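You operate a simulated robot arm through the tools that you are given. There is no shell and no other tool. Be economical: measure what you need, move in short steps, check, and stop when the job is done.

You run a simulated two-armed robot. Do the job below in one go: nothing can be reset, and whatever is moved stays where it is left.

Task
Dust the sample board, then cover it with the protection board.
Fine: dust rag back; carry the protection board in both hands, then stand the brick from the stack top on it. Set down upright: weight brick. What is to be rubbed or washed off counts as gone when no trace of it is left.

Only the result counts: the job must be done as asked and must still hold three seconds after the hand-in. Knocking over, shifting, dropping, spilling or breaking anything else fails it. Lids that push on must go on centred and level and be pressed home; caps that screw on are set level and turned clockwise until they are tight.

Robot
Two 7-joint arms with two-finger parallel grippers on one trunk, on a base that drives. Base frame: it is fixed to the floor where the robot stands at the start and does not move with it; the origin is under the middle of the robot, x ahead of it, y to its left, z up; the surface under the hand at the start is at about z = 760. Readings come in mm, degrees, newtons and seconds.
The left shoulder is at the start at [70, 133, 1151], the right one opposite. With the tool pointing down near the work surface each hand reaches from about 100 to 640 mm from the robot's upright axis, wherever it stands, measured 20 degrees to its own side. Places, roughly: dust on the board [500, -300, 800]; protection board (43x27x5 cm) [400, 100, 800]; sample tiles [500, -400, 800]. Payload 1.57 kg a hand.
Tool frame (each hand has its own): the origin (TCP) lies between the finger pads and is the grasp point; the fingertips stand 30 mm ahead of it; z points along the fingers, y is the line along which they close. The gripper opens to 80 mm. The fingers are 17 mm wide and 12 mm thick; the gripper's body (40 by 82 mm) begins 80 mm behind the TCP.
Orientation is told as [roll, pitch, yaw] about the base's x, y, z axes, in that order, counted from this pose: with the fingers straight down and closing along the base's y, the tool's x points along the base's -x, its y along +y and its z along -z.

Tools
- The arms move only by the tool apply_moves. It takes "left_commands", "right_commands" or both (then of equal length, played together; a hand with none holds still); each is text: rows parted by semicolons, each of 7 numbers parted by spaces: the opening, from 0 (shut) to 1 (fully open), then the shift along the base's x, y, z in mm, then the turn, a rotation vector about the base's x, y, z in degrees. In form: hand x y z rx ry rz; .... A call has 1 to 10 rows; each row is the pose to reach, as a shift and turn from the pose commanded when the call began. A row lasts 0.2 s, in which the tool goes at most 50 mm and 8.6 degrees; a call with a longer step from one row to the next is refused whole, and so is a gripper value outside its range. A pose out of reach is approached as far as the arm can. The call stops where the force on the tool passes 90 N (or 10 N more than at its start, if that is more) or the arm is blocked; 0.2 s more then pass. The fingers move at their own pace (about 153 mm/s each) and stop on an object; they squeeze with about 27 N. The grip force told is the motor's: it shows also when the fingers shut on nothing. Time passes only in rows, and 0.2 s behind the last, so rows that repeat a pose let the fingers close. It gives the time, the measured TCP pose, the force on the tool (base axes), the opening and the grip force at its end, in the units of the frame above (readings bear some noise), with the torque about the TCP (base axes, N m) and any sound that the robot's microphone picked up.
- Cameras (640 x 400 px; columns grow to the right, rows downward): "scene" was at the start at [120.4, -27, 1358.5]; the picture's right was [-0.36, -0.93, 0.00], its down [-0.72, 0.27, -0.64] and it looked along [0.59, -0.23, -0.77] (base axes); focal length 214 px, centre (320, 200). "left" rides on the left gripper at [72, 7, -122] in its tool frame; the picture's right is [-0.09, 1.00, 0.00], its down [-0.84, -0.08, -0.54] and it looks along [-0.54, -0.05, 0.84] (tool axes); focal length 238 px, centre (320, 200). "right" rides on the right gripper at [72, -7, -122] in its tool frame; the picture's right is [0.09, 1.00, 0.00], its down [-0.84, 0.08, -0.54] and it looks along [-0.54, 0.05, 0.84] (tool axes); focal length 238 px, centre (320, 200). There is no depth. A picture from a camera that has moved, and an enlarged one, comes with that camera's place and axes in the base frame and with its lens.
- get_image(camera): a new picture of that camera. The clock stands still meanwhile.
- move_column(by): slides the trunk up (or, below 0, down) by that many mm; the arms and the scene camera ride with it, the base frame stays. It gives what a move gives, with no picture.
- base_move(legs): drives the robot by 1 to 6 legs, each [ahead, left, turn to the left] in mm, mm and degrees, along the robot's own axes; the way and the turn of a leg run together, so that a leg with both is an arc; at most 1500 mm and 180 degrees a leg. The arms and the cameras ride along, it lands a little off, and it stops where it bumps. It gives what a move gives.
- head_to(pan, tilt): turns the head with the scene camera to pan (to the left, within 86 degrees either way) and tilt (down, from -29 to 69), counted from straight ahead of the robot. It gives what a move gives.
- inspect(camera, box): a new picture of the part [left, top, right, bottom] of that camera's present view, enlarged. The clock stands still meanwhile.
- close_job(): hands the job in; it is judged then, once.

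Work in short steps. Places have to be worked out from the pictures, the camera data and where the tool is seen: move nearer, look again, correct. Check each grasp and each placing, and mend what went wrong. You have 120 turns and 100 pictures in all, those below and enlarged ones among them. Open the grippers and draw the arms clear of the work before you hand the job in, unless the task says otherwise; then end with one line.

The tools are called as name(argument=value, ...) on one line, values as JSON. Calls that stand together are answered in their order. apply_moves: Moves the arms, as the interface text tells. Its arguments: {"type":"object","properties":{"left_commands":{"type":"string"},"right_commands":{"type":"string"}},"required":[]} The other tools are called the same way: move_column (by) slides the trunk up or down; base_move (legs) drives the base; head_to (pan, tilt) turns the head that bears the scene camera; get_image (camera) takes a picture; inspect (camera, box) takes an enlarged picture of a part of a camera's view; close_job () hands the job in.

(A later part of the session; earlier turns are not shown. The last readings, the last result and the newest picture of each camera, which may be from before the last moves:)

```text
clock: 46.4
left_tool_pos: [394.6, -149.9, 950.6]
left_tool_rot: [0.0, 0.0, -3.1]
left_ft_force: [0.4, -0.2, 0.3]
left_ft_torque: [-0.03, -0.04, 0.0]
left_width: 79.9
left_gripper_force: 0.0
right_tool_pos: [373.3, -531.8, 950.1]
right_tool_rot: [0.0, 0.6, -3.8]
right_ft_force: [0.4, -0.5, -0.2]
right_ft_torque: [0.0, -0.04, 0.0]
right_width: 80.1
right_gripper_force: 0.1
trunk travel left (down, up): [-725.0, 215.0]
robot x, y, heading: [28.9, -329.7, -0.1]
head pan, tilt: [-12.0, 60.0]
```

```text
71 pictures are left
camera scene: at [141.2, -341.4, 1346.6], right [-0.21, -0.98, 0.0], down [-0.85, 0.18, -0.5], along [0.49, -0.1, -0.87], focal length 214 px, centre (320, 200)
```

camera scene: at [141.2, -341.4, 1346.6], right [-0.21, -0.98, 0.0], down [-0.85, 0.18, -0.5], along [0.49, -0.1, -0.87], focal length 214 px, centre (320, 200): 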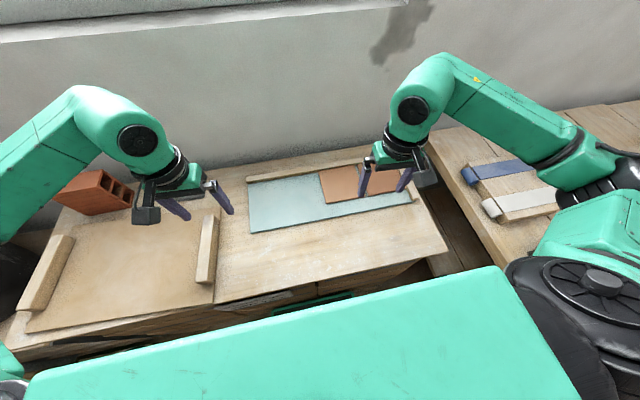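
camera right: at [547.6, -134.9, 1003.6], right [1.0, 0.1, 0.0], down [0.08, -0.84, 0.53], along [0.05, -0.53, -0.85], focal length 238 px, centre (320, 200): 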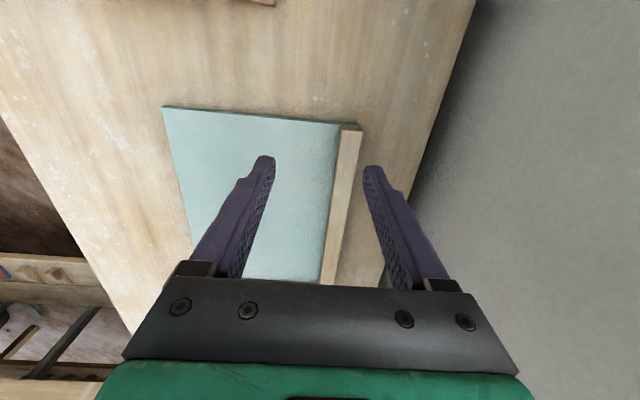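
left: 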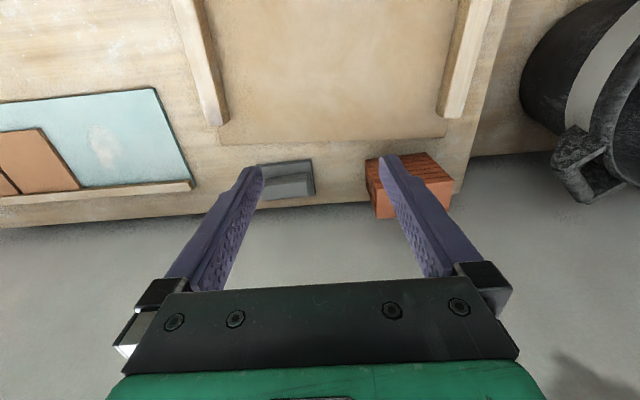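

No bump. Now I take the right wrist view and a zoom to measure the right strip and tiles.

get_image(camera="right")

inspect(camera="scene", box=[235, 140, 455, 280])

```text
70 pictures are left
camera right: at [302.1, -533.9, 1073.3], right [-0.03, 1.0, 0.0], down [0.85, 0.02, 0.53], along [0.53, 0.02, -0.85], focal length 238 px, centre (320, 200)
```

right: 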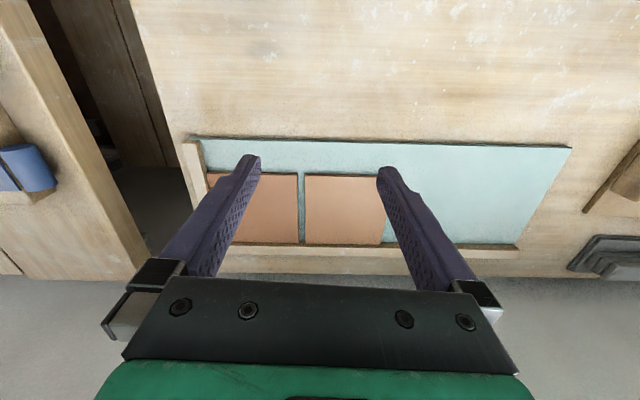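

```text
2.86 times, centred on (345, 210) of scene
camera zoom: at [141.2, -341.4, 1346.6], right [-0.21, -0.98, 0.0], down [-0.85, 0.18, -0.5], along [0.49, -0.1, -0.87], focal length 613 px, centre (249, 171)
```

zoom: 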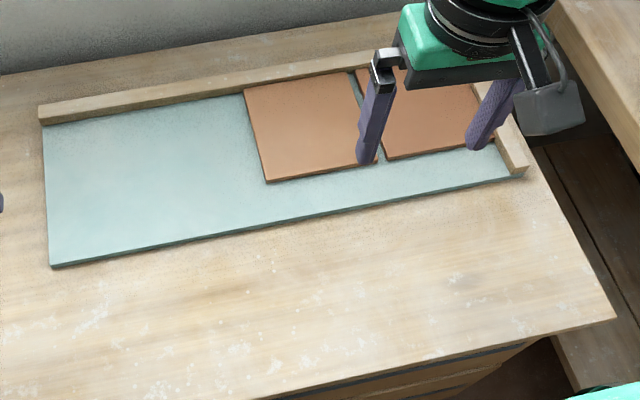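

The plate spans x≈400–595, y≈−197 to −702 (strip inner face ≈ −681, tiles reach ≈ −677). Board target centre: about (500, −475), yaw 0. I drive back to the protection board.

base_move(legs=[[0, 450, 0]])

get_image(camera="left")

get_image(camera="right")

```text
clock: 49.1
left_tool_pos: [393.9, 298.9, 950.2]
left_tool_rot: [-0.1, 0.1, -2.8]
left_ft_force: [-0.2, 0.1, 0.0]
left_ft_torque: [0.02, 0.03, 0.03]
left_width: 80.0
left_gripper_force: 0.1
right_tool_pos: [373.5, -83.9, 950.2]
right_tool_rot: [0.1, 0.5, -3.6]
right_ft_force: [1.0, -0.1, -1.1]
right_ft_torque: [0.01, 0.01, 0.0]
right_width: 79.9
right_gripper_force: 0.1
trunk travel left (down, up): [-725.0, 215.0]
robot x, y, heading: [25.3, 120.2, 0.2]
head pan, tilt: [-12.0, 60.0]
```

```text
68 pictures are left
camera left: at [321.9, 309.4, 1072.6], right [0.14, 0.99, 0.0], down [0.83, -0.12, 0.54], along [0.54, -0.08, -0.84], focal length 238 px, centre (320, 200)
```

left: 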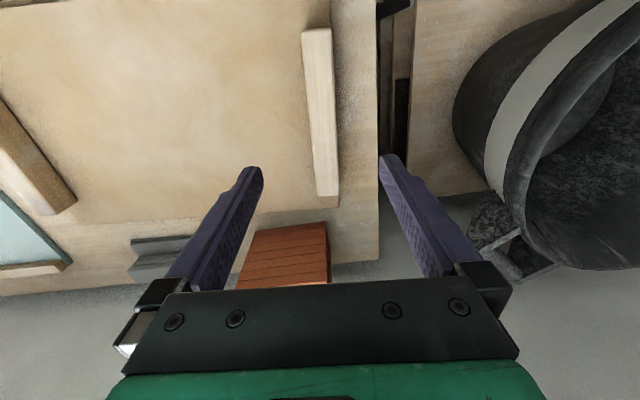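

```text
67 pictures are left
camera right: at [302.9, -86.2, 1073.3], right [-0.03, 1.0, 0.0], down [0.85, 0.02, 0.53], along [0.53, 0.02, -0.85], focal length 238 px, centre (320, 200)
```

right: 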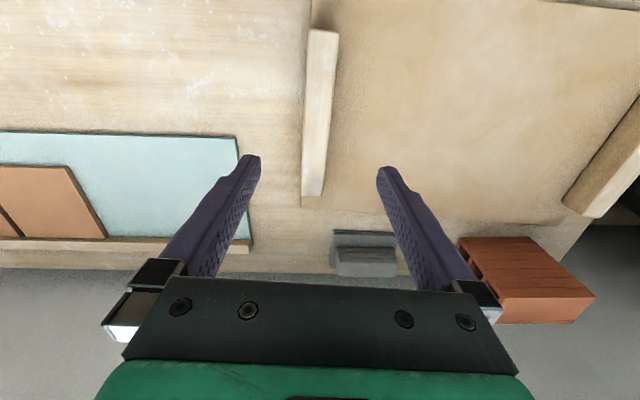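

Hands are nearly centred over the battens. I lower both to TCP z≈815 with fingers open.

apply_moves(left_commands="1 1 0 -30 0 0 0; 1 1 0 -60 0 0 0; 1 1 0 -90 0 0 0; 1 1 0 -115 0 0 0; 1 1 0 -128 0 0 0; 1 1 0 -135 0 0 0; 1 1 0 -135 0 0 0", right_commands="1 0 -1 -30 0 0 0; 1 0 -1 -60 0 0 0; 1 0 -1 -90 0 0 0; 1 0 -1 -115 0 0 0; 1 0 -1 -128 0 0 0; 1 0 -1 -135 0 0 0; 1 0 -1 -135 0 0 0")

get_image(camera="left")

get_image(camera="right")

```text
clock: 50.7
left_tool_pos: [396.4, 299.9, 815.0]
left_tool_rot: [0.0, 0.0, -2.8]
left_ft_force: [-0.6, 1.2, 0.8]
left_ft_torque: [-0.04, 0.01, 0.01]
left_width: 80.2
left_gripper_force: 0.1
right_tool_pos: [373.2, -83.7, 815.6]
right_tool_rot: [0.1, 0.5, -3.6]
right_ft_force: [-0.2, 0.7, -0.3]
right_ft_torque: [-0.01, 0.01, 0.0]
right_width: 79.8
right_gripper_force: 0.0
trunk travel left (down, up): [-725.0, 215.0]
robot x, y, heading: [26.8, 120.1, 0.2]
head pan, tilt: [-12.0, 60.0]
```

```text
66 pictures are left
camera left: at [323.4, 311.3, 937.1], right [0.14, 0.99, 0.0], down [0.83, -0.12, 0.54], along [0.54, -0.08, -0.84], focal length 238 px, centre (320, 200)
```

left: 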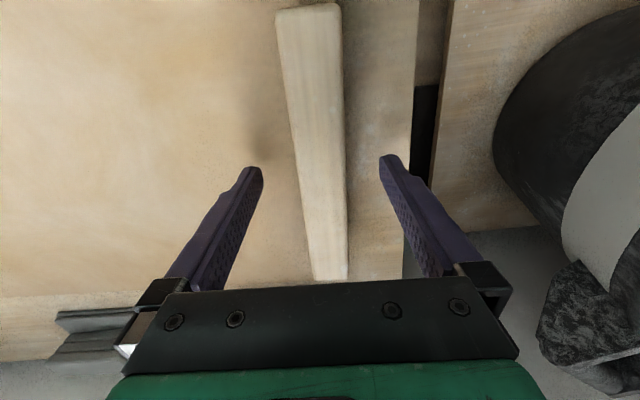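

```text
65 pictures are left
camera right: at [303.5, -86.2, 938.3], right [-0.03, 1.0, 0.0], down [0.85, 0.02, 0.53], along [0.53, 0.02, -0.85], focal length 238 px, centre (320, 200)
```

right: 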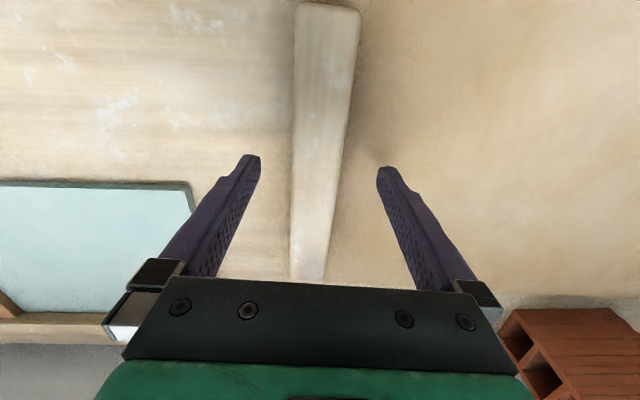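

Both battens sit centred between the fingers. I close both grippers.

apply_moves(left_commands="0.5 0 0 0 0 0 0; 0.3 0 0 0 0 0 0; 0 0 0 0 0 0 0; 0 0 0 0 0 0 0", right_commands="0.5 0 0 0 0 0 0; 0.3 0 0 0 0 0 0; 0 0 0 0 0 0 0; 0 0 0 0 0 0 0")

```text
clock: 51.7
left_tool_pos: [395.8, 303.0, 814.6]
left_tool_rot: [0.3, 0.1, -2.7]
left_ft_force: [1.1, 26.6, 0.0]
left_ft_torque: [0.14, -0.04, -0.42]
left_width: 29.8
left_gripper_force: 27.0
right_tool_pos: [373.1, -85.8, 815.0]
right_tool_rot: [-0.2, 0.6, -3.7]
right_ft_force: [-1.8, -29.6, 3.2]
right_ft_torque: [-0.35, 0.19, 0.24]
right_width: 29.9
right_gripper_force: 27.6
trunk travel left (down, up): [-725.0, 215.0]
robot x, y, heading: [27.9, 117.6, -0.1]
head pan, tilt: [-12.0, 60.0]
```

Both grip, but ±27 N lateral strain: the batten spacing is a bit wider. I relax by moving each hand outward ~2.5 mm, then lift slightly.

apply_moves(left_commands="0 0 1.5 0 0 0 0; 0 0 2.5 0 0 0 0; 0 0 2.5 0 0 0 0", right_commands="0 0 -1.5 0 0 0 0; 0 0 -2.5 0 0 0 0; 0 0 -2.5 0 0 0 0")

```text
clock: 52.5
left_tool_pos: [396.1, 301.8, 814.3]
left_tool_rot: [0.0, 0.0, -2.9]
left_ft_force: [4.7, 20.2, -0.7]
left_ft_torque: [0.43, 0.23, -0.13]
left_width: 29.6
left_gripper_force: 27.5
right_tool_pos: [374.0, -86.0, 815.2]
right_tool_rot: [0.0, 0.6, -3.4]
right_ft_force: [-0.2, -21.9, 7.5]
right_ft_torque: [-0.54, 0.23, 0.3]
right_width: 29.8
right_gripper_force: 26.7
trunk travel left (down, up): [-725.0, 215.0]
robot x, y, heading: [29.1, 116.2, 0.1]
head pan, tilt: [-12.0, 60.0]
```

Still ~21 N; I relax another 4 mm each.

apply_moves(left_commands="0 0 2 0 0 0 0; 0 0 4 0 0 0 0; 0 0 4 0 0 0 0", right_commands="0 0 -2 0 0 0 0; 0 0 -4 0 0 0 0; 0 0 -4 0 0 0 0")

```text
clock: 53.3
left_tool_pos: [395.5, 303.3, 814.2]
left_tool_rot: [-0.6, 0.0, -3.2]
left_ft_force: [-1.7, -20.3, 0.7]
left_ft_torque: [0.1, 0.14, -0.08]
left_width: 29.7
left_gripper_force: 26.9
right_tool_pos: [372.9, -86.9, 816.0]
right_tool_rot: [0.6, 0.7, -3.3]
right_ft_force: [1.5, 20.8, -0.1]
right_ft_torque: [-0.19, -0.11, 0.05]
right_width: 29.8
right_gripper_force: 27.4
trunk travel left (down, up): [-725.0, 215.0]
robot x, y, heading: [27.4, 121.2, 0.4]
head pan, tilt: [-12.0, 60.0]
```

Overshot by half; I go back 2 mm each and lift 25 mm.

apply_moves(left_commands="0 0 -1 0 0 0 0; 0 0 -2 0 0 0 0; 0 0 -2 5 0 0 0; 0 0 -2 12 0 0 0; 0 0 -2 25 0 0 0; 0 0 -2 25 0 0 0", right_commands="0 0 1 0 0 0 0; 0 0 2 0 0 0 0; 0 0 2 5 0 0 0; 0 0 2 12 0 0 0; 0 0 2 25 0 0 0; 0 0 2 25 0 0 0")

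get_image(camera="scene")

```text
clock: 54.7
left_tool_pos: [395.6, 302.8, 839.8]
left_tool_rot: [-0.3, -0.1, -2.9]
left_ft_force: [-2.1, -32.8, -1.4]
left_ft_torque: [-0.37, 0.07, -0.14]
left_width: 29.7
left_gripper_force: 27.3
right_tool_pos: [374.2, -87.2, 841.6]
right_tool_rot: [0.2, 0.6, -3.5]
right_ft_force: [2.9, 33.2, -3.9]
right_ft_torque: [0.13, -0.02, 0.16]
right_width: 30.0
right_gripper_force: 27.5
trunk travel left (down, up): [-725.0, 215.0]
robot x, y, heading: [26.9, 119.1, 0.0]
head pan, tilt: [-12.0, 60.0]
```

```text
64 pictures are left
camera scene: at [142.1, 106.0, 1346.5], right [-0.21, -0.98, 0.0], down [-0.85, 0.18, -0.5], along [0.49, -0.1, -0.87], focal length 214 px, centre (320, 200)
```

scene: 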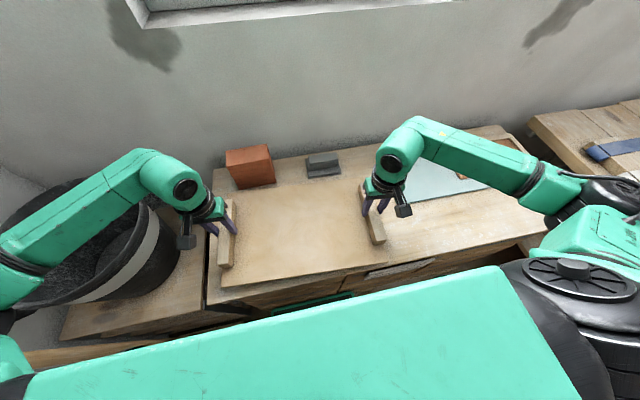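

The board is lifted level; there's tension between hands, so I ease in 2.5 mm each while lifting higher.

apply_moves(left_commands="0 0 -1 10 0 0 0; 0 0 -2.5 20 0 0 0; 0 0 -2.5 40 0 0 0; 0 0 -2.5 60 0 0 0; 0 0 -2.5 80 0 0 0; 0 0 -2.5 80 0 0 0", right_commands="0 0 1 10 0 0 0; 0 0 2.5 20 0 0 0; 0 0 2.5 40 0 0 0; 0 0 2.5 60 0 0 0; 0 0 2.5 80 0 0 0; 0 0 2.5 80 0 0 0")

```text
clock: 56.1
left_tool_pos: [395.9, 302.5, 919.1]
left_tool_rot: [0.1, 0.2, -2.8]
left_ft_force: [0.4, -5.2, -4.1]
left_ft_torque: [0.19, 0.18, -0.09]
left_width: 30.0
left_gripper_force: 26.6
right_tool_pos: [374.0, -86.6, 920.0]
right_tool_rot: [0.0, 0.8, -3.6]
right_ft_force: [-0.1, 5.2, -0.9]
right_ft_torque: [0.59, -0.22, 0.15]
right_width: 30.0
right_gripper_force: 27.3
trunk travel left (down, up): [-725.0, 215.0]
robot x, y, heading: [28.9, 119.7, 0.2]
head pan, tilt: [-12.0, 60.0]
```

Strain is low (5 N). I rotate the board +3.2° with both hands, then drive right 500 mm.

apply_moves(left_commands="0 -3 0 0 0 0 0.8; 0 -6 0 0 0 0 1.6; 0 -9 0 0 0 0 2.5; 0 -11 0.3 0 0 0 3.2; 0 -11 0.3 0 0 0 3.2", right_commands="0 3 0 0 0 0 0.8; 0 6 0 0 0 0 1.6; 0 9 0 0 0 0 2.5; 0 11 -0.3 0 0 0 3.2; 0 11 -0.3 0 0 0 3.2")

base_move(legs=[[0, -500, 0]])

get_image(camera="scene")

```text
clock: 57.3
left_tool_pos: [385.1, 301.7, 919.9]
left_tool_rot: [0.2, 0.0, 0.4]
left_ft_force: [-0.5, 10.8, -3.2]
left_ft_torque: [0.23, -0.23, -0.36]
left_width: 30.0
left_gripper_force: 26.6
right_tool_pos: [384.4, -87.7, 919.3]
right_tool_rot: [0.0, 0.7, -0.3]
right_ft_force: [0.8, -10.6, -1.4]
right_ft_torque: [0.09, 0.27, 0.08]
right_width: 29.8
right_gripper_force: 26.8
trunk travel left (down, up): [-725.0, 215.0]
robot x, y, heading: [23.5, 116.1, 0.2]
head pan, tilt: [-12.0, 60.0]
```

```text
clock: 60.2
left_tool_pos: [384.6, -197.5, 919.7]
left_tool_rot: [0.1, 0.1, -0.4]
left_ft_force: [0.0, 24.3, -3.5]
left_ft_torque: [0.47, -0.04, -0.24]
left_width: 30.0
left_gripper_force: 26.7
right_tool_pos: [379.3, -587.2, 919.4]
right_tool_rot: [-0.1, 0.7, -1.2]
right_ft_force: [-0.4, -24.7, -2.6]
right_ft_torque: [-0.24, 0.06, 0.12]
right_width: 29.8
right_gripper_force: 27.6
trunk travel left (down, up): [-725.0, 215.0]
robot x, y, heading: [24.3, -375.0, -0.4]
head pan, tilt: [-12.0, 60.0]
```

```text
63 pictures are left
camera scene: at [139.7, -389.9, 1346.5], right [-0.22, -0.98, 0.0], down [-0.85, 0.19, -0.5], along [0.49, -0.11, -0.87], focal length 214 px, centre (320, 200)
```

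scene: 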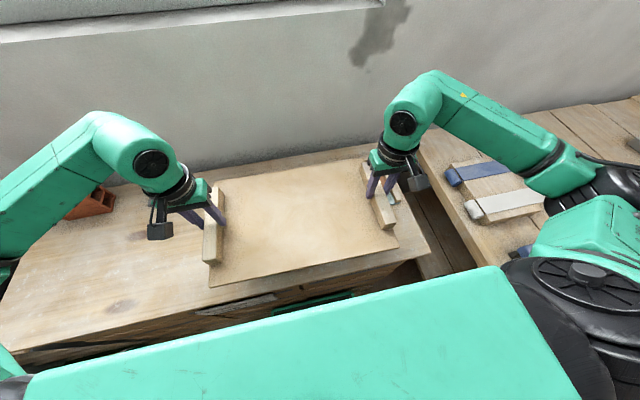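

Board centre now (382, −392), yaw −0.8°. I move both hands to the target centre (500, −475) at height, easing the squeeze.

apply_moves(left_commands="0 23 -15.5 0 0 0 0.2; 0 46 -31.5 0 0 0 0.4; 0 69 -48 0 0 0 0.6; 0 92 -65 0 0 0 0.8; 0 115.5 -81.5 0 0 0 0.8; 0 115.5 -81.5 0 0 0 0.8", right_commands="0 24 -17.5 0 0 0 0.2; 0 48 -34.5 0 0 0 0.4; 0 72 -51 0 0 0 0.6; 0 96 -68 0 0 0 0.8; 0 120.5 -84.5 0 0 0 0.8; 0 120.5 -84.5 0 0 0 0.8")

head_to(pan=-18, tilt=58)

get_image(camera="scene")

get_image(camera="right")

```text
clock: 61.6
left_tool_pos: [499.5, -280.9, 921.9]
left_tool_rot: [-0.1, -0.1, 0.3]
left_ft_force: [0.5, -26.8, -4.4]
left_ft_torque: [0.07, 0.45, 0.06]
left_width: 29.9
left_gripper_force: 27.2
right_tool_pos: [498.7, -669.7, 920.5]
right_tool_rot: [0.3, 0.8, 0.0]
right_ft_force: [-0.8, 25.9, -1.5]
right_ft_torque: [0.36, -0.49, 0.15]
right_width: 29.9
right_gripper_force: 26.8
trunk travel left (down, up): [-725.0, 215.0]
robot x, y, heading: [27.1, -373.6, -0.6]
head pan, tilt: [-12.0, 60.0]
```

```text
clock: 62.3
left_tool_pos: [499.7, -280.3, 922.0]
left_tool_rot: [-0.1, 0.1, 0.3]
left_ft_force: [-0.7, -31.2, -3.2]
left_ft_torque: [-0.1, 0.04, -0.29]
left_width: 29.9
left_gripper_force: 26.8
right_tool_pos: [498.8, -670.8, 919.9]
right_tool_rot: [0.3, 0.8, -0.1]
right_ft_force: [1.5, 30.4, -2.4]
right_ft_torque: [0.39, -0.06, 0.17]
right_width: 29.6
right_gripper_force: 26.5
trunk travel left (down, up): [-725.0, 215.0]
robot x, y, heading: [24.6, -374.6, -0.8]
head pan, tilt: [-18.0, 58.0]
```

```text
62 pictures are left
camera scene: at [140.0, -398.0, 1348.8], right [-0.32, -0.95, 0.0], down [-0.8, 0.27, -0.53], along [0.5, -0.17, -0.85], focal length 214 px, centre (320, 200)
```

scene: 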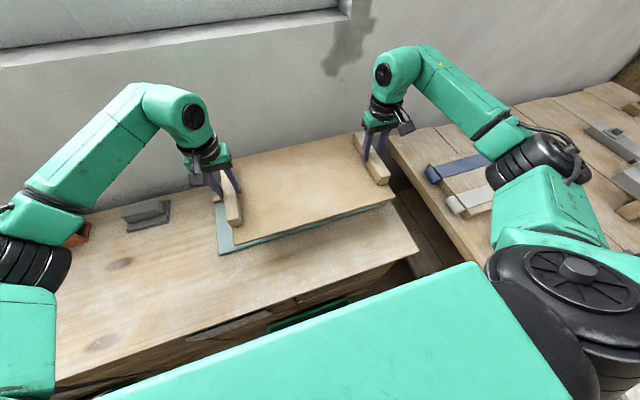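

```text
61 pictures are left
camera right: at [429.7, -677.7, 1042.8], right [-0.09, 1.0, 0.01], down [0.84, 0.07, 0.53], along [0.53, 0.05, -0.85], focal length 238 px, centre (320, 200)
```

right: 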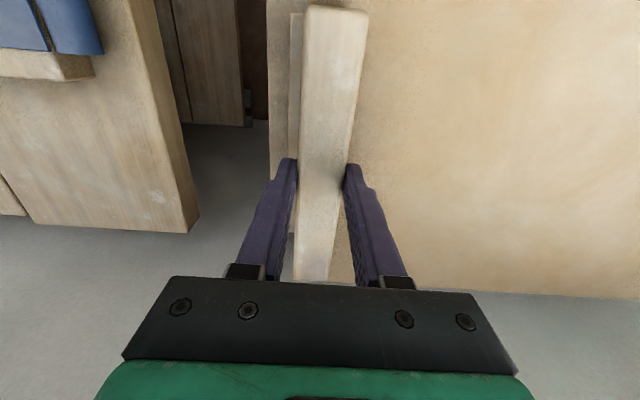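

Centre is (499, −475.5), yaw ≈0. I ease the tension 1 mm per hand and lower to TCP z≈850.

apply_moves(left_commands="0 0.5 -1 -15 0 0 0; 0 0.5 -1 -30 0 0 0; 0 0.5 -1 -45 0 0 0; 0 0.5 -1 -60 0 0 0; 0 0.5 -1 -71 0 0 0; 0 0.5 -1 -71 0 0 0", right_commands="0 1 1 -15 0 0 0; 0 1 1 -30 0 0 0; 0 1 1 -45 0 0 0; 0 1 1 -60 0 0 0; 0 1 1 -70 0 0 0; 0 1 1 -70 0 0 0")

inspect(camera="scene", box=[180, 110, 420, 270])

```text
clock: 63.7
left_tool_pos: [500.4, -281.4, 849.5]
left_tool_rot: [0.0, 0.1, 0.3]
left_ft_force: [0.0, -25.4, -1.9]
left_ft_torque: [-0.58, -0.03, -0.2]
left_width: 29.8
left_gripper_force: 26.9
right_tool_pos: [501.8, -671.6, 849.6]
right_tool_rot: [0.1, 0.8, -0.2]
right_ft_force: [-0.4, 25.4, -3.7]
right_ft_torque: [0.17, 0.01, 0.35]
right_width: 29.9
right_gripper_force: 27.3
trunk travel left (down, up): [-725.0, 215.0]
robot x, y, heading: [25.7, -376.2, -0.3]
head pan, tilt: [-18.0, 58.0]
```

```text
2.50 times, centred on (300, 190) of scene
camera zoom: at [140.0, -398.1, 1348.8], right [-0.32, -0.95, 0.0], down [-0.8, 0.27, -0.53], along [0.5, -0.17, -0.85], focal length 536 px, centre (370, 225)
```

zoom: 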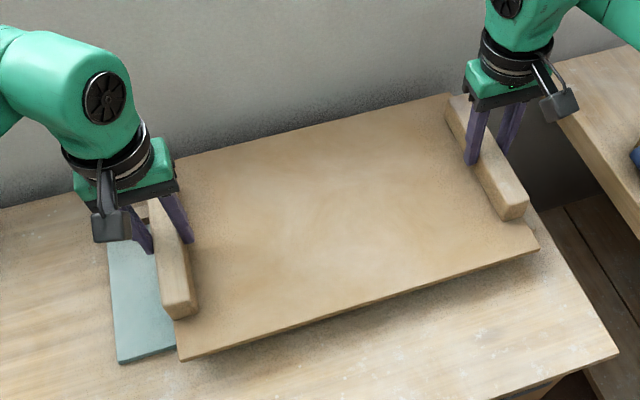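

Board front edge x≈368, ends ≈ −262/−686. I shift 4 mm more to the right so it rests surely on the right strip too, then lower gradually.

apply_moves(left_commands="0 0 -4.5 0 0 0 0; 0 0 -5 -3 0 0 0; 0 0 -5 -6 0 0 0; 0 0 -5 -8 0 0 0; 0 0 -5 -8 0 0 0", right_commands="0 -1 -2.5 0 0 0 0; 0 -1 -3 -3 0 0 0; 0 -1 -3 -6 0 0 0; 0 -1 -3 -8 0 0 0; 0 -1 -3 -8 0 0 0")

```text
clock: 64.9
left_tool_pos: [500.0, -284.8, 841.9]
left_tool_rot: [0.2, 0.0, 0.5]
left_ft_force: [0.2, -7.7, -1.0]
left_ft_torque: [-0.22, 0.0, -0.36]
left_width: 29.9
left_gripper_force: 26.8
right_tool_pos: [500.2, -674.0, 842.1]
right_tool_rot: [-0.1, 0.6, -0.4]
right_ft_force: [-0.2, 8.6, -0.3]
right_ft_torque: [0.55, -0.08, 0.26]
right_width: 29.7
right_gripper_force: 27.2
trunk travel left (down, up): [-725.0, 215.0]
robot x, y, heading: [26.6, -375.3, -0.6]
head pan, tilt: [-18.0, 58.0]
```

Still free. I continue down in 1.5 mm steps.

apply_moves(left_commands="0 0 0 -1.5 0 0 0; 0 0 0 -3 0 0 0; 0 0 0 -4 0 0 0; 0 0 0 -4 0 0 0", right_commands="0 0 0 -1.5 0 0 0; 0 0 0 -3 0 0 0; 0 0 0 -4 0 0 0; 0 0 0 -4 0 0 0")

```text
clock: 65.9
left_tool_pos: [499.2, -284.2, 841.0]
left_tool_rot: [0.0, -0.4, 0.6]
left_ft_force: [11.5, 6.2, 27.3]
left_ft_torque: [-0.07, -0.12, -0.38]
left_width: 30.0
left_gripper_force: 27.1
right_tool_pos: [499.3, -674.2, 840.3]
right_tool_rot: [-0.3, 0.3, -0.5]
right_ft_force: [10.8, -9.8, 28.0]
right_ft_torque: [-0.33, -0.22, 0.31]
right_width: 29.7
right_gripper_force: 27.6
trunk travel left (down, up): [-725.0, 215.0]
robot x, y, heading: [22.0, -377.0, -0.6]
head pan, tilt: [-18.0, 58.0]
```

Contact on both sides at z≈841. I take off the pressure, then open gently.

apply_moves(left_commands="0 0 0 1.5 0 0 0; 0 0 0 2.5 0 0 0; 0 0 0 2.5 0 0 0", right_commands="0 0 0 1.5 0 0 0; 0 0 0 2.5 0 0 0; 0 0 0 2.5 0 0 0")

inspect(camera="scene", box=[180, 110, 420, 270])

```text
clock: 66.7
left_tool_pos: [498.7, -284.7, 840.2]
left_tool_rot: [0.1, -0.3, 0.5]
left_ft_force: [10.9, 10.8, 24.9]
left_ft_torque: [-0.01, -0.48, -0.33]
left_width: 29.8
left_gripper_force: 26.9
right_tool_pos: [497.1, -674.3, 841.4]
right_tool_rot: [-0.1, 0.5, -0.4]
right_ft_force: [8.9, -11.9, 15.3]
right_ft_torque: [-0.21, -0.8, 0.12]
right_width: 29.9
right_gripper_force: 27.0
trunk travel left (down, up): [-725.0, 215.0]
robot x, y, heading: [26.0, -377.7, -0.8]
head pan, tilt: [-18.0, 58.0]
```

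```text
2.50 times, centred on (300, 190) of scene
camera zoom: at [137.1, -397.3, 1349.1], right [-0.32, -0.95, 0.0], down [-0.8, 0.27, -0.53], along [0.5, -0.17, -0.85], focal length 536 px, centre (370, 225)
```

zoom: 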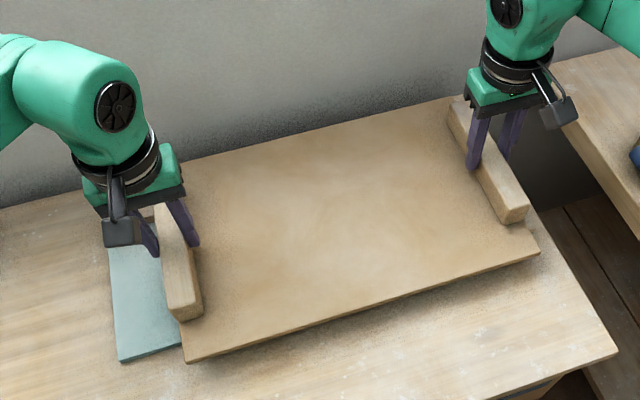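

I ease up another 1.5 mm and open both grippers, then look before lifting.

apply_moves(left_commands="0 0 0 1.5 0 0 0; 0.5 0 0 1.5 0 0 0; 0.7 0 0 1.5 0 0 0; 0.9 0 0 1.5 0 0 0; 0.9 0 0 1.5 0 0 0", right_commands="0 0 0 1.5 0 0 0; 0.5 0 0 1.5 0 0 0; 0.7 0 0 1.5 0 0 0; 0.9 0 0 1.5 0 0 0; 0.9 0 0 1.5 0 0 0")

inspect(camera="scene", box=[180, 110, 420, 270])

```text
clock: 67.9
left_tool_pos: [499.8, -284.3, 841.7]
left_tool_rot: [0.1, 0.0, 0.4]
left_ft_force: [0.6, -0.6, -0.1]
left_ft_torque: [-0.03, 0.02, -0.03]
left_width: 71.9
left_gripper_force: 0.0
right_tool_pos: [499.8, -673.9, 842.6]
right_tool_rot: [0.1, 0.7, -0.4]
right_ft_force: [-0.6, 0.2, 0.1]
right_ft_torque: [-0.02, -0.01, -0.01]
right_width: 72.0
right_gripper_force: 0.1
trunk travel left (down, up): [-725.0, 215.0]
robot x, y, heading: [24.5, -373.4, -0.5]
head pan, tilt: [-18.0, 58.0]
```

```text
2.50 times, centred on (300, 190) of scene
camera zoom: at [139.1, -397.9, 1348.9], right [-0.32, -0.95, 0.0], down [-0.8, 0.27, -0.53], along [0.5, -0.17, -0.85], focal length 536 px, centre (370, 225)
```

zoom: 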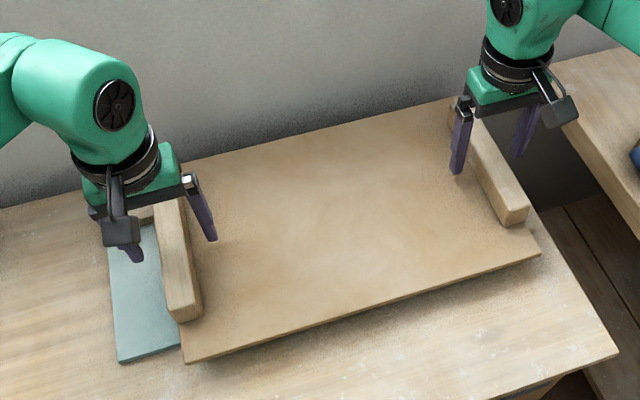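

The board rests steady. I raise both hands straight up clear of the battens.

apply_moves(left_commands="0.9 0 0 15 0 0 0; 0.9 0 0 40 0 0 0; 0.9 0 0 80 0 0 0; 0.9 0 0 120 0 0 0; 1 -40 0 130 0 0 0; 1 -80 0 130 0 0 0", right_commands="0.9 0 0 15 0 0 0; 0.9 0 0 40 0 0 0; 0.9 0 0 80 0 0 0; 0.9 0 0 120 0 0 0; 1 -40 0 130 0 0 0; 1 -80 30 130 0 0 0")

get_image(camera="scene")

```text
clock: 69.3
left_tool_pos: [418.2, -282.9, 971.2]
left_tool_rot: [0.1, -0.1, 0.5]
left_ft_force: [0.3, -0.1, 0.5]
left_ft_torque: [-0.04, -0.04, -0.05]
left_width: 80.1
left_gripper_force: 0.0
right_tool_pos: [415.1, -644.9, 972.9]
right_tool_rot: [0.0, 0.5, -0.5]
right_ft_force: [0.2, -0.3, 0.0]
right_ft_torque: [-0.03, 0.0, -0.01]
right_width: 80.0
right_gripper_force: 0.1
trunk travel left (down, up): [-725.0, 215.0]
robot x, y, heading: [23.3, -377.9, -0.5]
head pan, tilt: [-18.0, 58.0]
```

```text
57 pictures are left
camera scene: at [136.4, -396.4, 1349.3], right [-0.32, -0.95, 0.0], down [-0.8, 0.27, -0.53], along [0.5, -0.17, -0.85], focal length 214 px, centre (320, 200)
```

scene: 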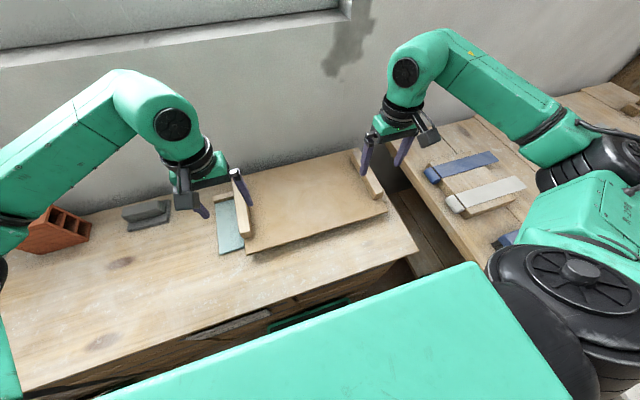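

Board in place. I turn the left hand +90° for the brick, raise it, then drive left.

apply_moves(left_commands="1 0 5 5 0 0 8.6; 1 0 10 10 0 0 17.2; 1 0 15 15 0 0 25.8; 1 0 20 20 0 0 34.4; 1 0 25 25 0 0 43; 1 0 30 30 0 0 51.6; 1 0 35 35 0 0 60.2; 1 0 40 40 0 0 68.8; 1 0 40 40 0 0 77.4; 1 0 40 40 0 0 86", right_commands="1 0 5 5 0 0 0; 1 0 10 10 0 0 0; 1 0 15 15 0 0 0; 1 0 20 20 0 0 0; 1 0 25 25 0 0 0; 1 0 30 30 0 0 0; 1 0 35 35 0 0 0; 1 0 40 40 0 0 0; 1 0 40 50 0 0 0; 1 0 40 60 0 0 0")

base_move(legs=[[0, 430, 0.5]])

head_to(pan=15, tilt=45)

get_image(camera="scene")

get_image(camera="left")

```text
clock: 71.5
left_tool_pos: [418.9, -244.0, 1010.8]
left_tool_rot: [0.1, -0.1, 86.6]
left_ft_force: [0.0, 1.0, -0.2]
left_ft_torque: [0.01, 0.01, 0.03]
left_width: 79.8
left_gripper_force: 0.1
right_tool_pos: [419.4, -604.5, 1031.2]
right_tool_rot: [-0.1, 0.6, -0.2]
right_ft_force: [0.1, -0.1, -0.5]
right_ft_torque: [-0.03, 0.0, 0.0]
right_width: 80.1
right_gripper_force: 0.1
trunk travel left (down, up): [-725.0, 215.0]
robot x, y, heading: [27.6, -376.6, -0.5]
head pan, tilt: [-18.0, 58.0]
```

```text
clock: 74.1
left_tool_pos: [420.7, 184.3, 1012.6]
left_tool_rot: [0.2, -0.1, 86.8]
left_ft_force: [0.0, 0.5, 0.0]
left_ft_torque: [0.02, -0.03, 0.04]
left_width: 80.1
left_gripper_force: 0.0
right_tool_pos: [423.7, -174.8, 1031.7]
right_tool_rot: [0.0, 0.7, -0.1]
right_ft_force: [-0.3, 0.3, 0.3]
right_ft_torque: [0.05, -0.01, 0.01]
right_width: 80.1
right_gripper_force: 0.0
trunk travel left (down, up): [-725.0, 215.0]
robot x, y, heading: [27.2, 49.3, -0.2]
head pan, tilt: [-18.0, 58.0]
```

```text
clock: 75.1
left_tool_pos: [420.8, 185.0, 1010.1]
left_tool_rot: [0.1, -0.1, 86.8]
left_ft_force: [0.8, -0.2, 1.0]
left_ft_torque: [0.01, -0.02, -0.01]
left_width: 80.0
left_gripper_force: 0.1
right_tool_pos: [423.0, -174.8, 1031.6]
right_tool_rot: [-0.1, 0.6, -0.1]
right_ft_force: [0.9, -0.4, -0.6]
right_ft_torque: [-0.02, -0.02, 0.0]
right_width: 79.7
right_gripper_force: 0.2
trunk travel left (down, up): [-725.0, 215.0]
robot x, y, heading: [27.2, 50.6, -0.5]
head pan, tilt: [15.0, 45.0]
```

```text
56 pictures are left
camera scene: at [154.5, 72.7, 1366.0], right [0.25, -0.97, 0.0], down [-0.68, -0.18, -0.71], along [0.68, 0.18, -0.71], focal length 214 px, centre (320, 200)
```

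scene: 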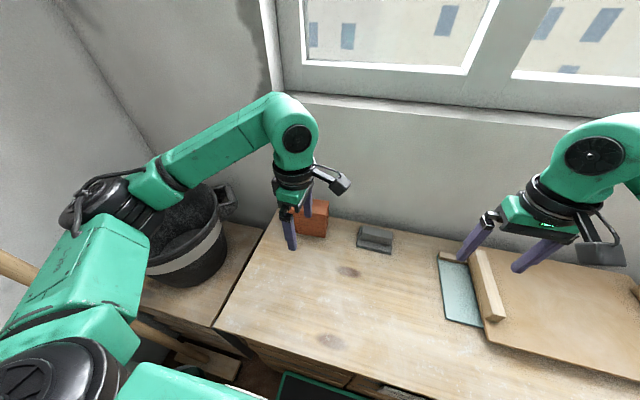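

```text
55 pictures are left
camera left: at [410.1, 114.2, 1133.8], right [-0.99, 0.15, 0.0], down [0.13, 0.83, 0.54], along [0.08, 0.54, -0.84], focal length 238 px, centre (320, 200)
```

left: 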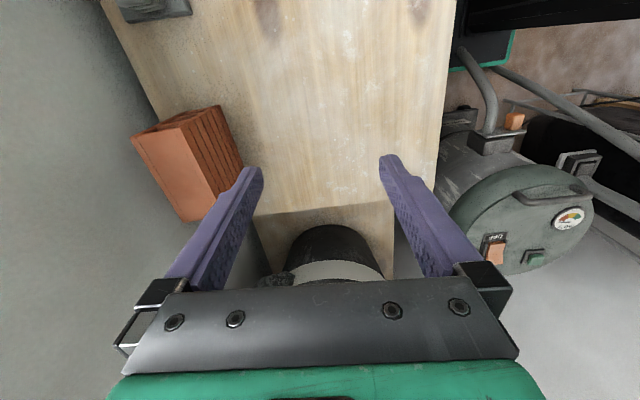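

I zoom on the brick to see whether it is a single brick or a stack.

inspect(camera="left", box=[110, 80, 270, 240])

inspect(camera="right", box=[420, 150, 640, 290])

```text
2.50 times, centred on (190, 160) of left
camera zoom: at [410.1, 114.2, 1133.8], right [-0.99, 0.15, 0.0], down [0.13, 0.83, 0.54], along [0.08, 0.54, -0.84], focal length 596 px, centre (645, 300)
```

zoom: 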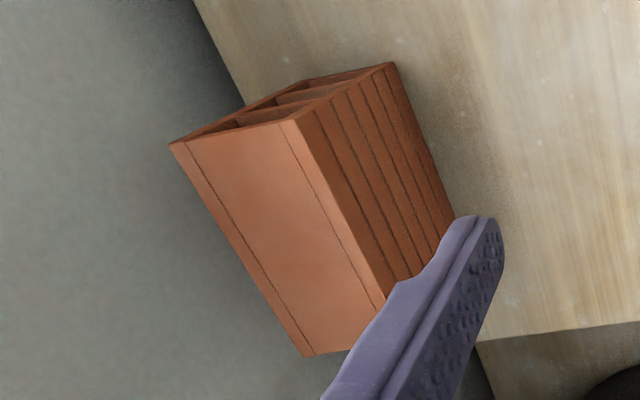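

```text
2.86 times, centred on (530, 220) of right
camera zoom: at [352.8, -180.5, 1154.2], right [-0.09, 1.0, 0.0], down [0.84, 0.08, 0.53], along [0.53, 0.05, -0.85], focal length 681 px, centre (-280, 143)
```

zoom: 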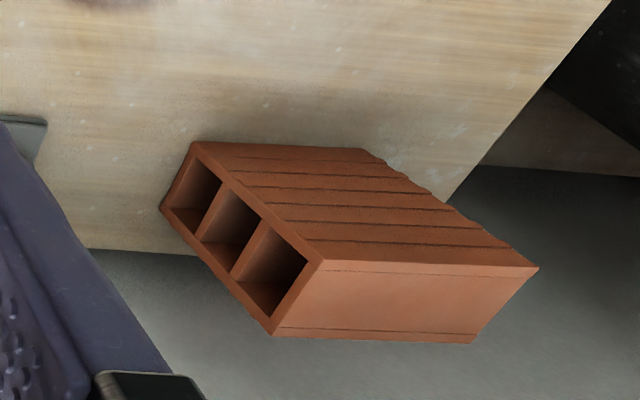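

It is a single hollow brick on edge: about x 572–631, y 167–290, top z≈872, yaw ≈ +2–3°. I move the left hand above its centre with the matching yaw.

apply_moves(left_commands="1 30 8 -5 0 0 1; 1 60 16 -10 0 0 2; 1 90 24 -20 0 0 3; 1 120 32 -30 0 0 4; 1 150 40 -40 0 0 5; 1 180 44 -50 0 0 5.5; 1 180 44 -50 0 0 5.5")

get_image(camera="left")

```text
clock: 76.7
left_tool_pos: [600.6, 227.6, 961.3]
left_tool_rot: [0.0, 0.0, 92.2]
left_ft_force: [-0.3, -0.1, -0.4]
left_ft_torque: [0.01, -0.03, -0.01]
left_width: 80.3
left_gripper_force: 0.0
right_tool_pos: [421.4, -173.9, 1031.8]
right_tool_rot: [-0.1, 0.6, -0.1]
right_ft_force: [0.3, -0.2, 0.5]
right_ft_torque: [-0.01, 0.0, -0.02]
right_width: 79.7
right_gripper_force: 0.0
trunk travel left (down, up): [-725.0, 215.0]
robot x, y, heading: [24.7, 51.2, -0.0]
head pan, tilt: [15.0, 45.0]
```

```text
52 pictures are left
camera left: at [596.2, 157.5, 1084.4], right [-1.0, 0.05, 0.0], down [0.05, 0.84, 0.54], along [0.03, 0.54, -0.84], focal length 238 px, centre (320, 200)
```

left: 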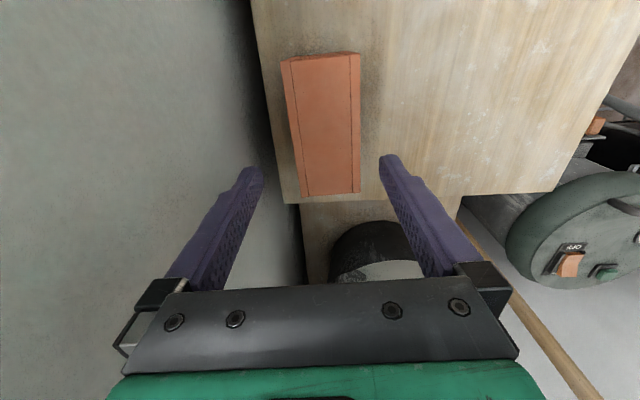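

Brick top centre is (594, 226), width ~60, yaw +2°. I correct by −6.5 mm in x and descend until the tips are just above the top.

apply_moves(left_commands="1 -3 0 -12 0 0 0; 1 -6.5 -1 -24 0 0 0; 1 -6.5 -1 -36 0 0 0; 1 -6.5 -1 -48 0 0 0; 1 -6.5 -1 -48 0 0 0")

get_image(camera="left")

inspect(camera="scene", box=[230, 120, 430, 260])

```text
clock: 77.9
left_tool_pos: [593.3, 228.0, 913.5]
left_tool_rot: [0.1, -0.1, 92.2]
left_ft_force: [-0.5, -0.6, 0.5]
left_ft_torque: [-0.04, -0.06, 0.03]
left_width: 79.9
left_gripper_force: 0.0
right_tool_pos: [421.7, -173.7, 1031.1]
right_tool_rot: [0.0, 0.6, -0.2]
right_ft_force: [0.6, 0.6, -0.1]
right_ft_torque: [-0.01, 0.02, 0.04]
right_width: 79.8
right_gripper_force: 0.0
trunk travel left (down, up): [-725.0, 215.0]
robot x, y, heading: [26.4, 50.9, -0.2]
head pan, tilt: [15.0, 45.0]
```

```text
51 pictures are left
camera left: at [589.5, 156.1, 1035.3], right [-1.0, 0.05, 0.0], down [0.05, 0.84, 0.54], along [0.03, 0.54, -0.84], focal length 238 px, centre (320, 200)
```

left: 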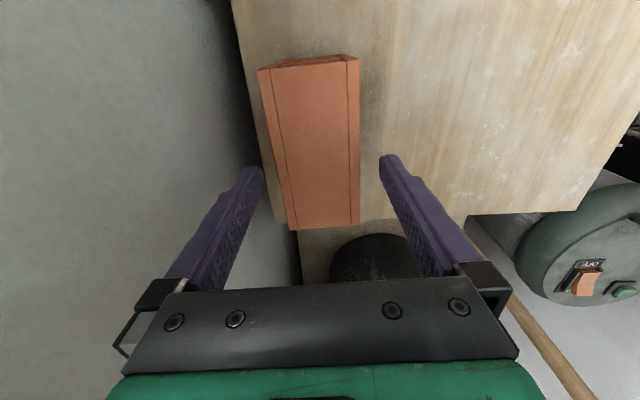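

```text
2.86 times, centred on (330, 190) of scene
camera zoom: at [154.3, 73.1, 1366.1], right [0.25, -0.97, 0.0], down [-0.68, -0.18, -0.71], along [0.68, 0.18, -0.71], focal length 613 px, centre (291, 229)
```

zoom: 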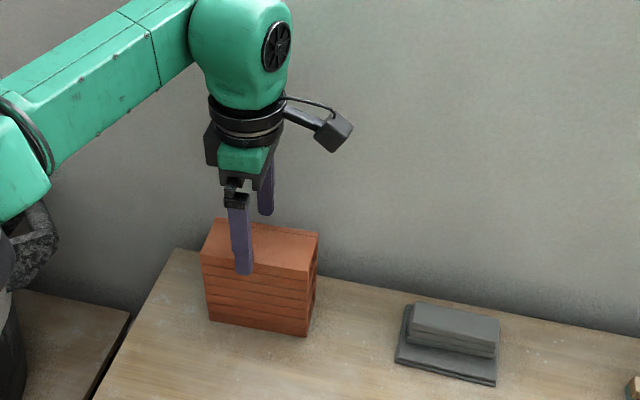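

Brick edges compute to x 564–625 with the hand centred. I descend to TCP z≈842.

apply_moves(left_commands="1 0 0 -12 0 0 0; 1 0 0 -24 0 0 0; 1 0 0 -36 0 0 0; 1 0 0 -48 0 0 0; 1 0 0 -60 0 0 0; 1 0 0 -71 0 0 0; 1 0 0 -71 0 0 0")

get_image(camera="left")

```text
clock: 79.5
left_tool_pos: [594.3, 229.1, 841.8]
left_tool_rot: [0.0, 0.0, 92.2]
left_ft_force: [0.5, 0.0, -0.2]
left_ft_torque: [0.01, 0.0, 0.03]
left_width: 79.9
left_gripper_force: 0.1
right_tool_pos: [422.7, -174.0, 1032.0]
right_tool_rot: [-0.1, 0.6, -0.2]
right_ft_force: [0.7, -0.3, 0.1]
right_ft_torque: [-0.01, 0.0, -0.01]
right_width: 80.0
right_gripper_force: 0.0
trunk travel left (down, up): [-725.0, 215.0]
robot x, y, heading: [27.6, 52.0, -0.4]
head pan, tilt: [15.0, 45.0]
```

```text
49 pictures are left
camera left: at [590.3, 157.0, 964.2], right [-1.0, 0.05, 0.0], down [0.05, 0.84, 0.54], along [0.03, 0.54, -0.84], focal length 238 px, centre (320, 200)
```

left: 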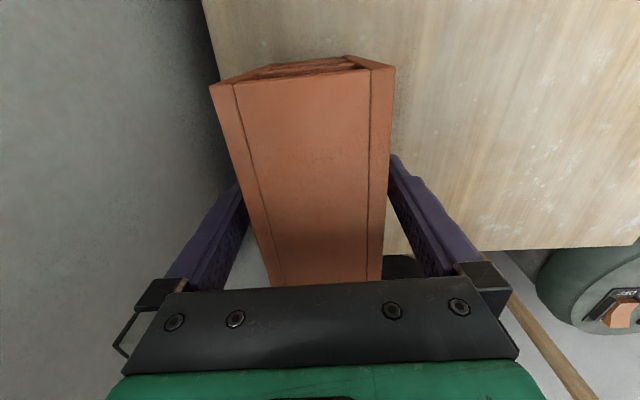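

Fingers straddle the brick. I close.

apply_moves(left_commands="0.7 0 0 0 0 0 0; 0.4 0 0 0 0 0 0; 0 0 0 0 0 0 0; 0 0 0 0 0 0 0")

```text
clock: 80.5
left_tool_pos: [594.6, 228.0, 841.6]
left_tool_rot: [0.1, -0.1, 92.4]
left_ft_force: [0.8, 0.3, 0.6]
left_ft_torque: [-0.01, -0.24, 0.01]
left_width: 59.7
left_gripper_force: 27.0
right_tool_pos: [422.8, -173.7, 1032.0]
right_tool_rot: [0.1, 0.7, -0.2]
right_ft_force: [0.0, -0.8, -0.5]
right_ft_torque: [0.02, 0.03, 0.0]
right_width: 80.0
right_gripper_force: 0.0
trunk travel left (down, up): [-725.0, 215.0]
robot x, y, heading: [27.0, 52.2, -0.3]
head pan, tilt: [15.0, 45.0]
```

Gripped at 59.7 mm. I lift gently 40 mm and check.

apply_moves(left_commands="0 0 0 5 0 0 0; 0 0 0 12 0 0 0; 0 0 0 20 0 0 0; 0 0 0 30 0 0 0; 0 0 0 40 0 0 0; 0 0 0 40 0 0 0")

get_image(camera="left")

```text
clock: 81.9
left_tool_pos: [594.6, 227.4, 882.2]
left_tool_rot: [0.2, 0.0, 92.2]
left_ft_force: [0.5, 0.9, -6.0]
left_ft_torque: [0.01, -0.01, -0.04]
left_width: 60.0
left_gripper_force: 27.0
right_tool_pos: [423.7, -174.9, 1031.4]
right_tool_rot: [-0.1, 0.7, 0.0]
right_ft_force: [-0.2, 0.4, 0.4]
right_ft_torque: [0.0, 0.06, -0.02]
right_width: 79.7
right_gripper_force: 0.1
trunk travel left (down, up): [-725.0, 215.0]
robot x, y, heading: [24.0, 52.6, -0.1]
head pan, tilt: [15.0, 45.0]
```

```text
48 pictures are left
camera left: at [590.9, 157.3, 1004.8], right [-1.0, 0.05, 0.0], down [0.05, 0.84, 0.54], along [0.03, 0.54, -0.84], focal length 238 px, centre (320, 200)
```

left: 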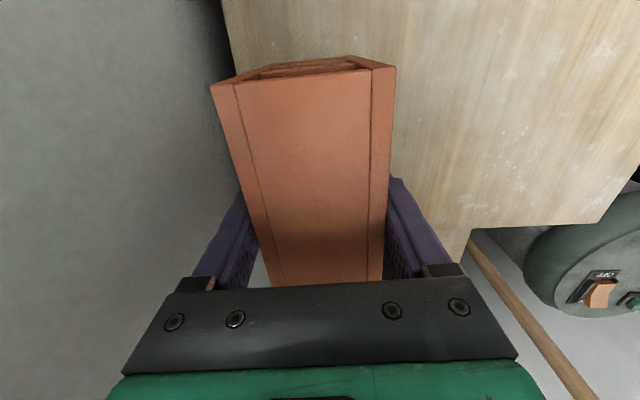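

Held well (6 N). I raise and draw the brick in, move the right hand out of the way, then drive right.

apply_moves(left_commands="0 0 0 20 0 0 0; 0 -5 -5 45 0 0 0; 0 -20 -15 70 0 0 0; 0 -40 -25 90 0 0 0; 0 -60 -40 100 0 0 0; 0 -80 -55 100 0 0 0; 0 -95 -70 100 0 0 0", right_commands="1 -10 -20 0 0 0 0; 1 -20 -40 0 0 0 0; 1 -30 -60 0 0 0 0; 1 -40 -80 0 0 0 0; 1 -50 -100 0 0 0 0; 1 -60 -120 0 0 0 0; 1 -70 -140 0 0 0 0")

base_move(legs=[[0, -440, 0]])

head_to(pan=-18, tilt=58)

get_image(camera="scene")

```text
clock: 83.5
left_tool_pos: [500.8, 158.3, 982.9]
left_tool_rot: [0.1, -0.1, 92.3]
left_ft_force: [-0.7, -0.6, -6.0]
left_ft_torque: [0.04, 0.0, 0.02]
left_width: 59.8
left_gripper_force: 26.9
right_tool_pos: [352.3, -315.1, 1031.8]
right_tool_rot: [0.0, 0.5, -0.1]
right_ft_force: [-0.6, -0.3, -0.5]
right_ft_torque: [0.03, -0.02, 0.01]
right_width: 79.9
right_gripper_force: 0.1
trunk travel left (down, up): [-725.0, 215.0]
robot x, y, heading: [28.6, 52.0, -0.3]
head pan, tilt: [15.0, 45.0]
```

```text
clock: 86.2
left_tool_pos: [500.3, -274.9, 983.1]
left_tool_rot: [0.2, 0.0, 93.0]
left_ft_force: [-1.1, 1.3, -6.8]
left_ft_torque: [0.02, 0.02, -0.01]
left_width: 59.8
left_gripper_force: 26.7
right_tool_pos: [357.9, -749.9, 1032.0]
right_tool_rot: [-0.1, 0.8, 0.7]
right_ft_force: [0.1, 0.2, -0.8]
right_ft_torque: [0.01, -0.03, 0.0]
right_width: 79.7
right_gripper_force: 0.1
trunk travel left (down, up): [-725.0, 215.0]
robot x, y, heading: [28.7, -387.1, 0.4]
head pan, tilt: [15.0, 45.0]
```

```text
clock: 87.1
left_tool_pos: [501.3, -275.9, 982.4]
left_tool_rot: [0.2, 0.0, 93.1]
left_ft_force: [0.5, 0.5, -5.3]
left_ft_torque: [0.03, -0.03, 0.02]
left_width: 60.0
left_gripper_force: 27.1
right_tool_pos: [357.5, -750.0, 1031.5]
right_tool_rot: [-0.1, 0.7, 0.6]
right_ft_force: [0.1, -1.0, 0.4]
right_ft_torque: [-0.02, -0.01, -0.02]
right_width: 80.2
right_gripper_force: 0.1
trunk travel left (down, up): [-725.0, 215.0]
robot x, y, heading: [23.1, -387.0, 0.5]
head pan, tilt: [-18.0, 58.0]
```

```text
47 pictures are left
camera scene: at [142.3, -407.2, 1348.9], right [-0.3, -0.95, 0.0], down [-0.81, 0.26, -0.53], along [0.5, -0.16, -0.85], focal length 214 px, centre (320, 200)
```

scene: 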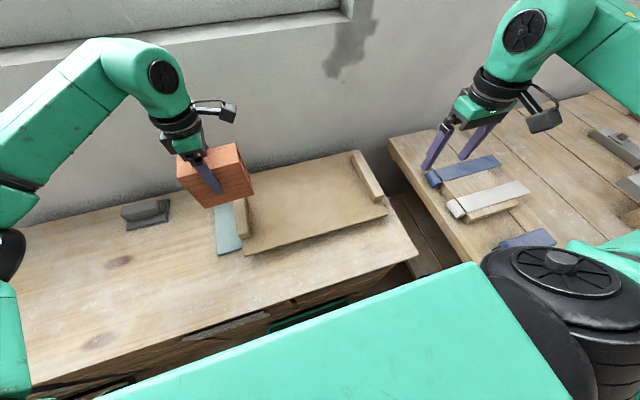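

I move the brick over the board centre at height.

apply_moves(left_commands="0 2 -30 0 0 0 -0.5; 0 4 -60 0 0 0 -1; 0 6 -90 0 0 0 -1.5; 0 8 -120 0 0 0 -2; 0 10 -150 0 0 0 -2.8; 0 12 -180 0 0 0 -2.8; 0 12 -204 0 0 0 -2.8; 0 12 -204 0 0 0 -2.8")

get_image(camera="scene")

get_image(camera="left")

```text
clock: 88.9
left_tool_pos: [514.0, -479.0, 982.9]
left_tool_rot: [0.1, 0.0, 90.2]
left_ft_force: [-0.2, 0.2, -5.4]
left_ft_torque: [0.03, 0.01, -0.01]
left_width: 59.6
left_gripper_force: 27.1
right_tool_pos: [358.1, -748.8, 1031.9]
right_tool_rot: [0.0, 0.6, 0.7]
right_ft_force: [0.2, 0.1, -0.2]
right_ft_torque: [0.0, 0.01, 0.0]
right_width: 80.0
right_gripper_force: 0.0
trunk travel left (down, up): [-725.0, 215.0]
robot x, y, heading: [24.0, -387.1, 0.7]
head pan, tilt: [-18.0, 58.0]
```

```text
46 pictures are left
camera scene: at [142.3, -407.1, 1348.8], right [-0.3, -0.95, 0.0], down [-0.81, 0.26, -0.53], along [0.5, -0.16, -0.85], focal length 214 px, centre (320, 200)
```

scene: 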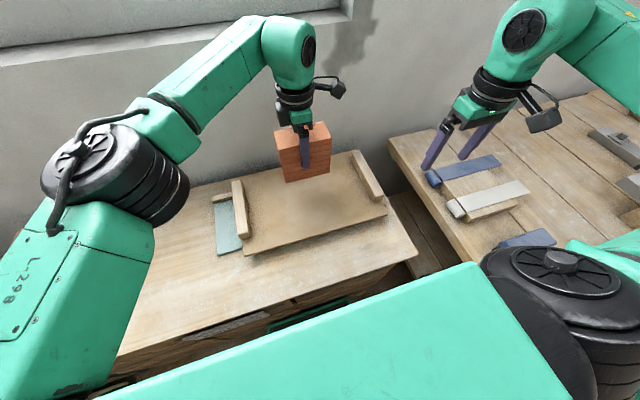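

```text
45 pictures are left
camera left: at [506.8, -549.5, 1104.6], right [-1.0, 0.09, 0.0], down [0.08, 0.84, 0.54], along [0.05, 0.54, -0.84], focal length 238 px, centre (320, 200)
```

left: 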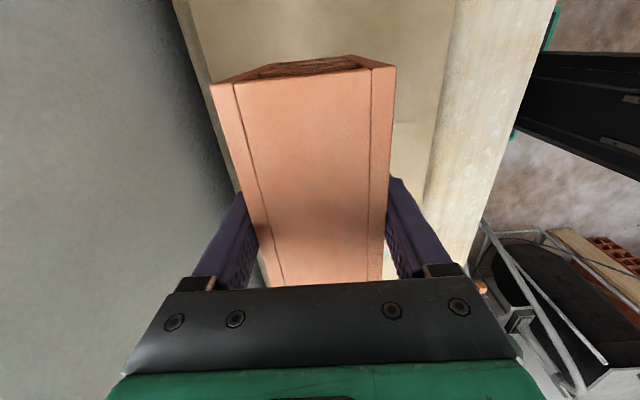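

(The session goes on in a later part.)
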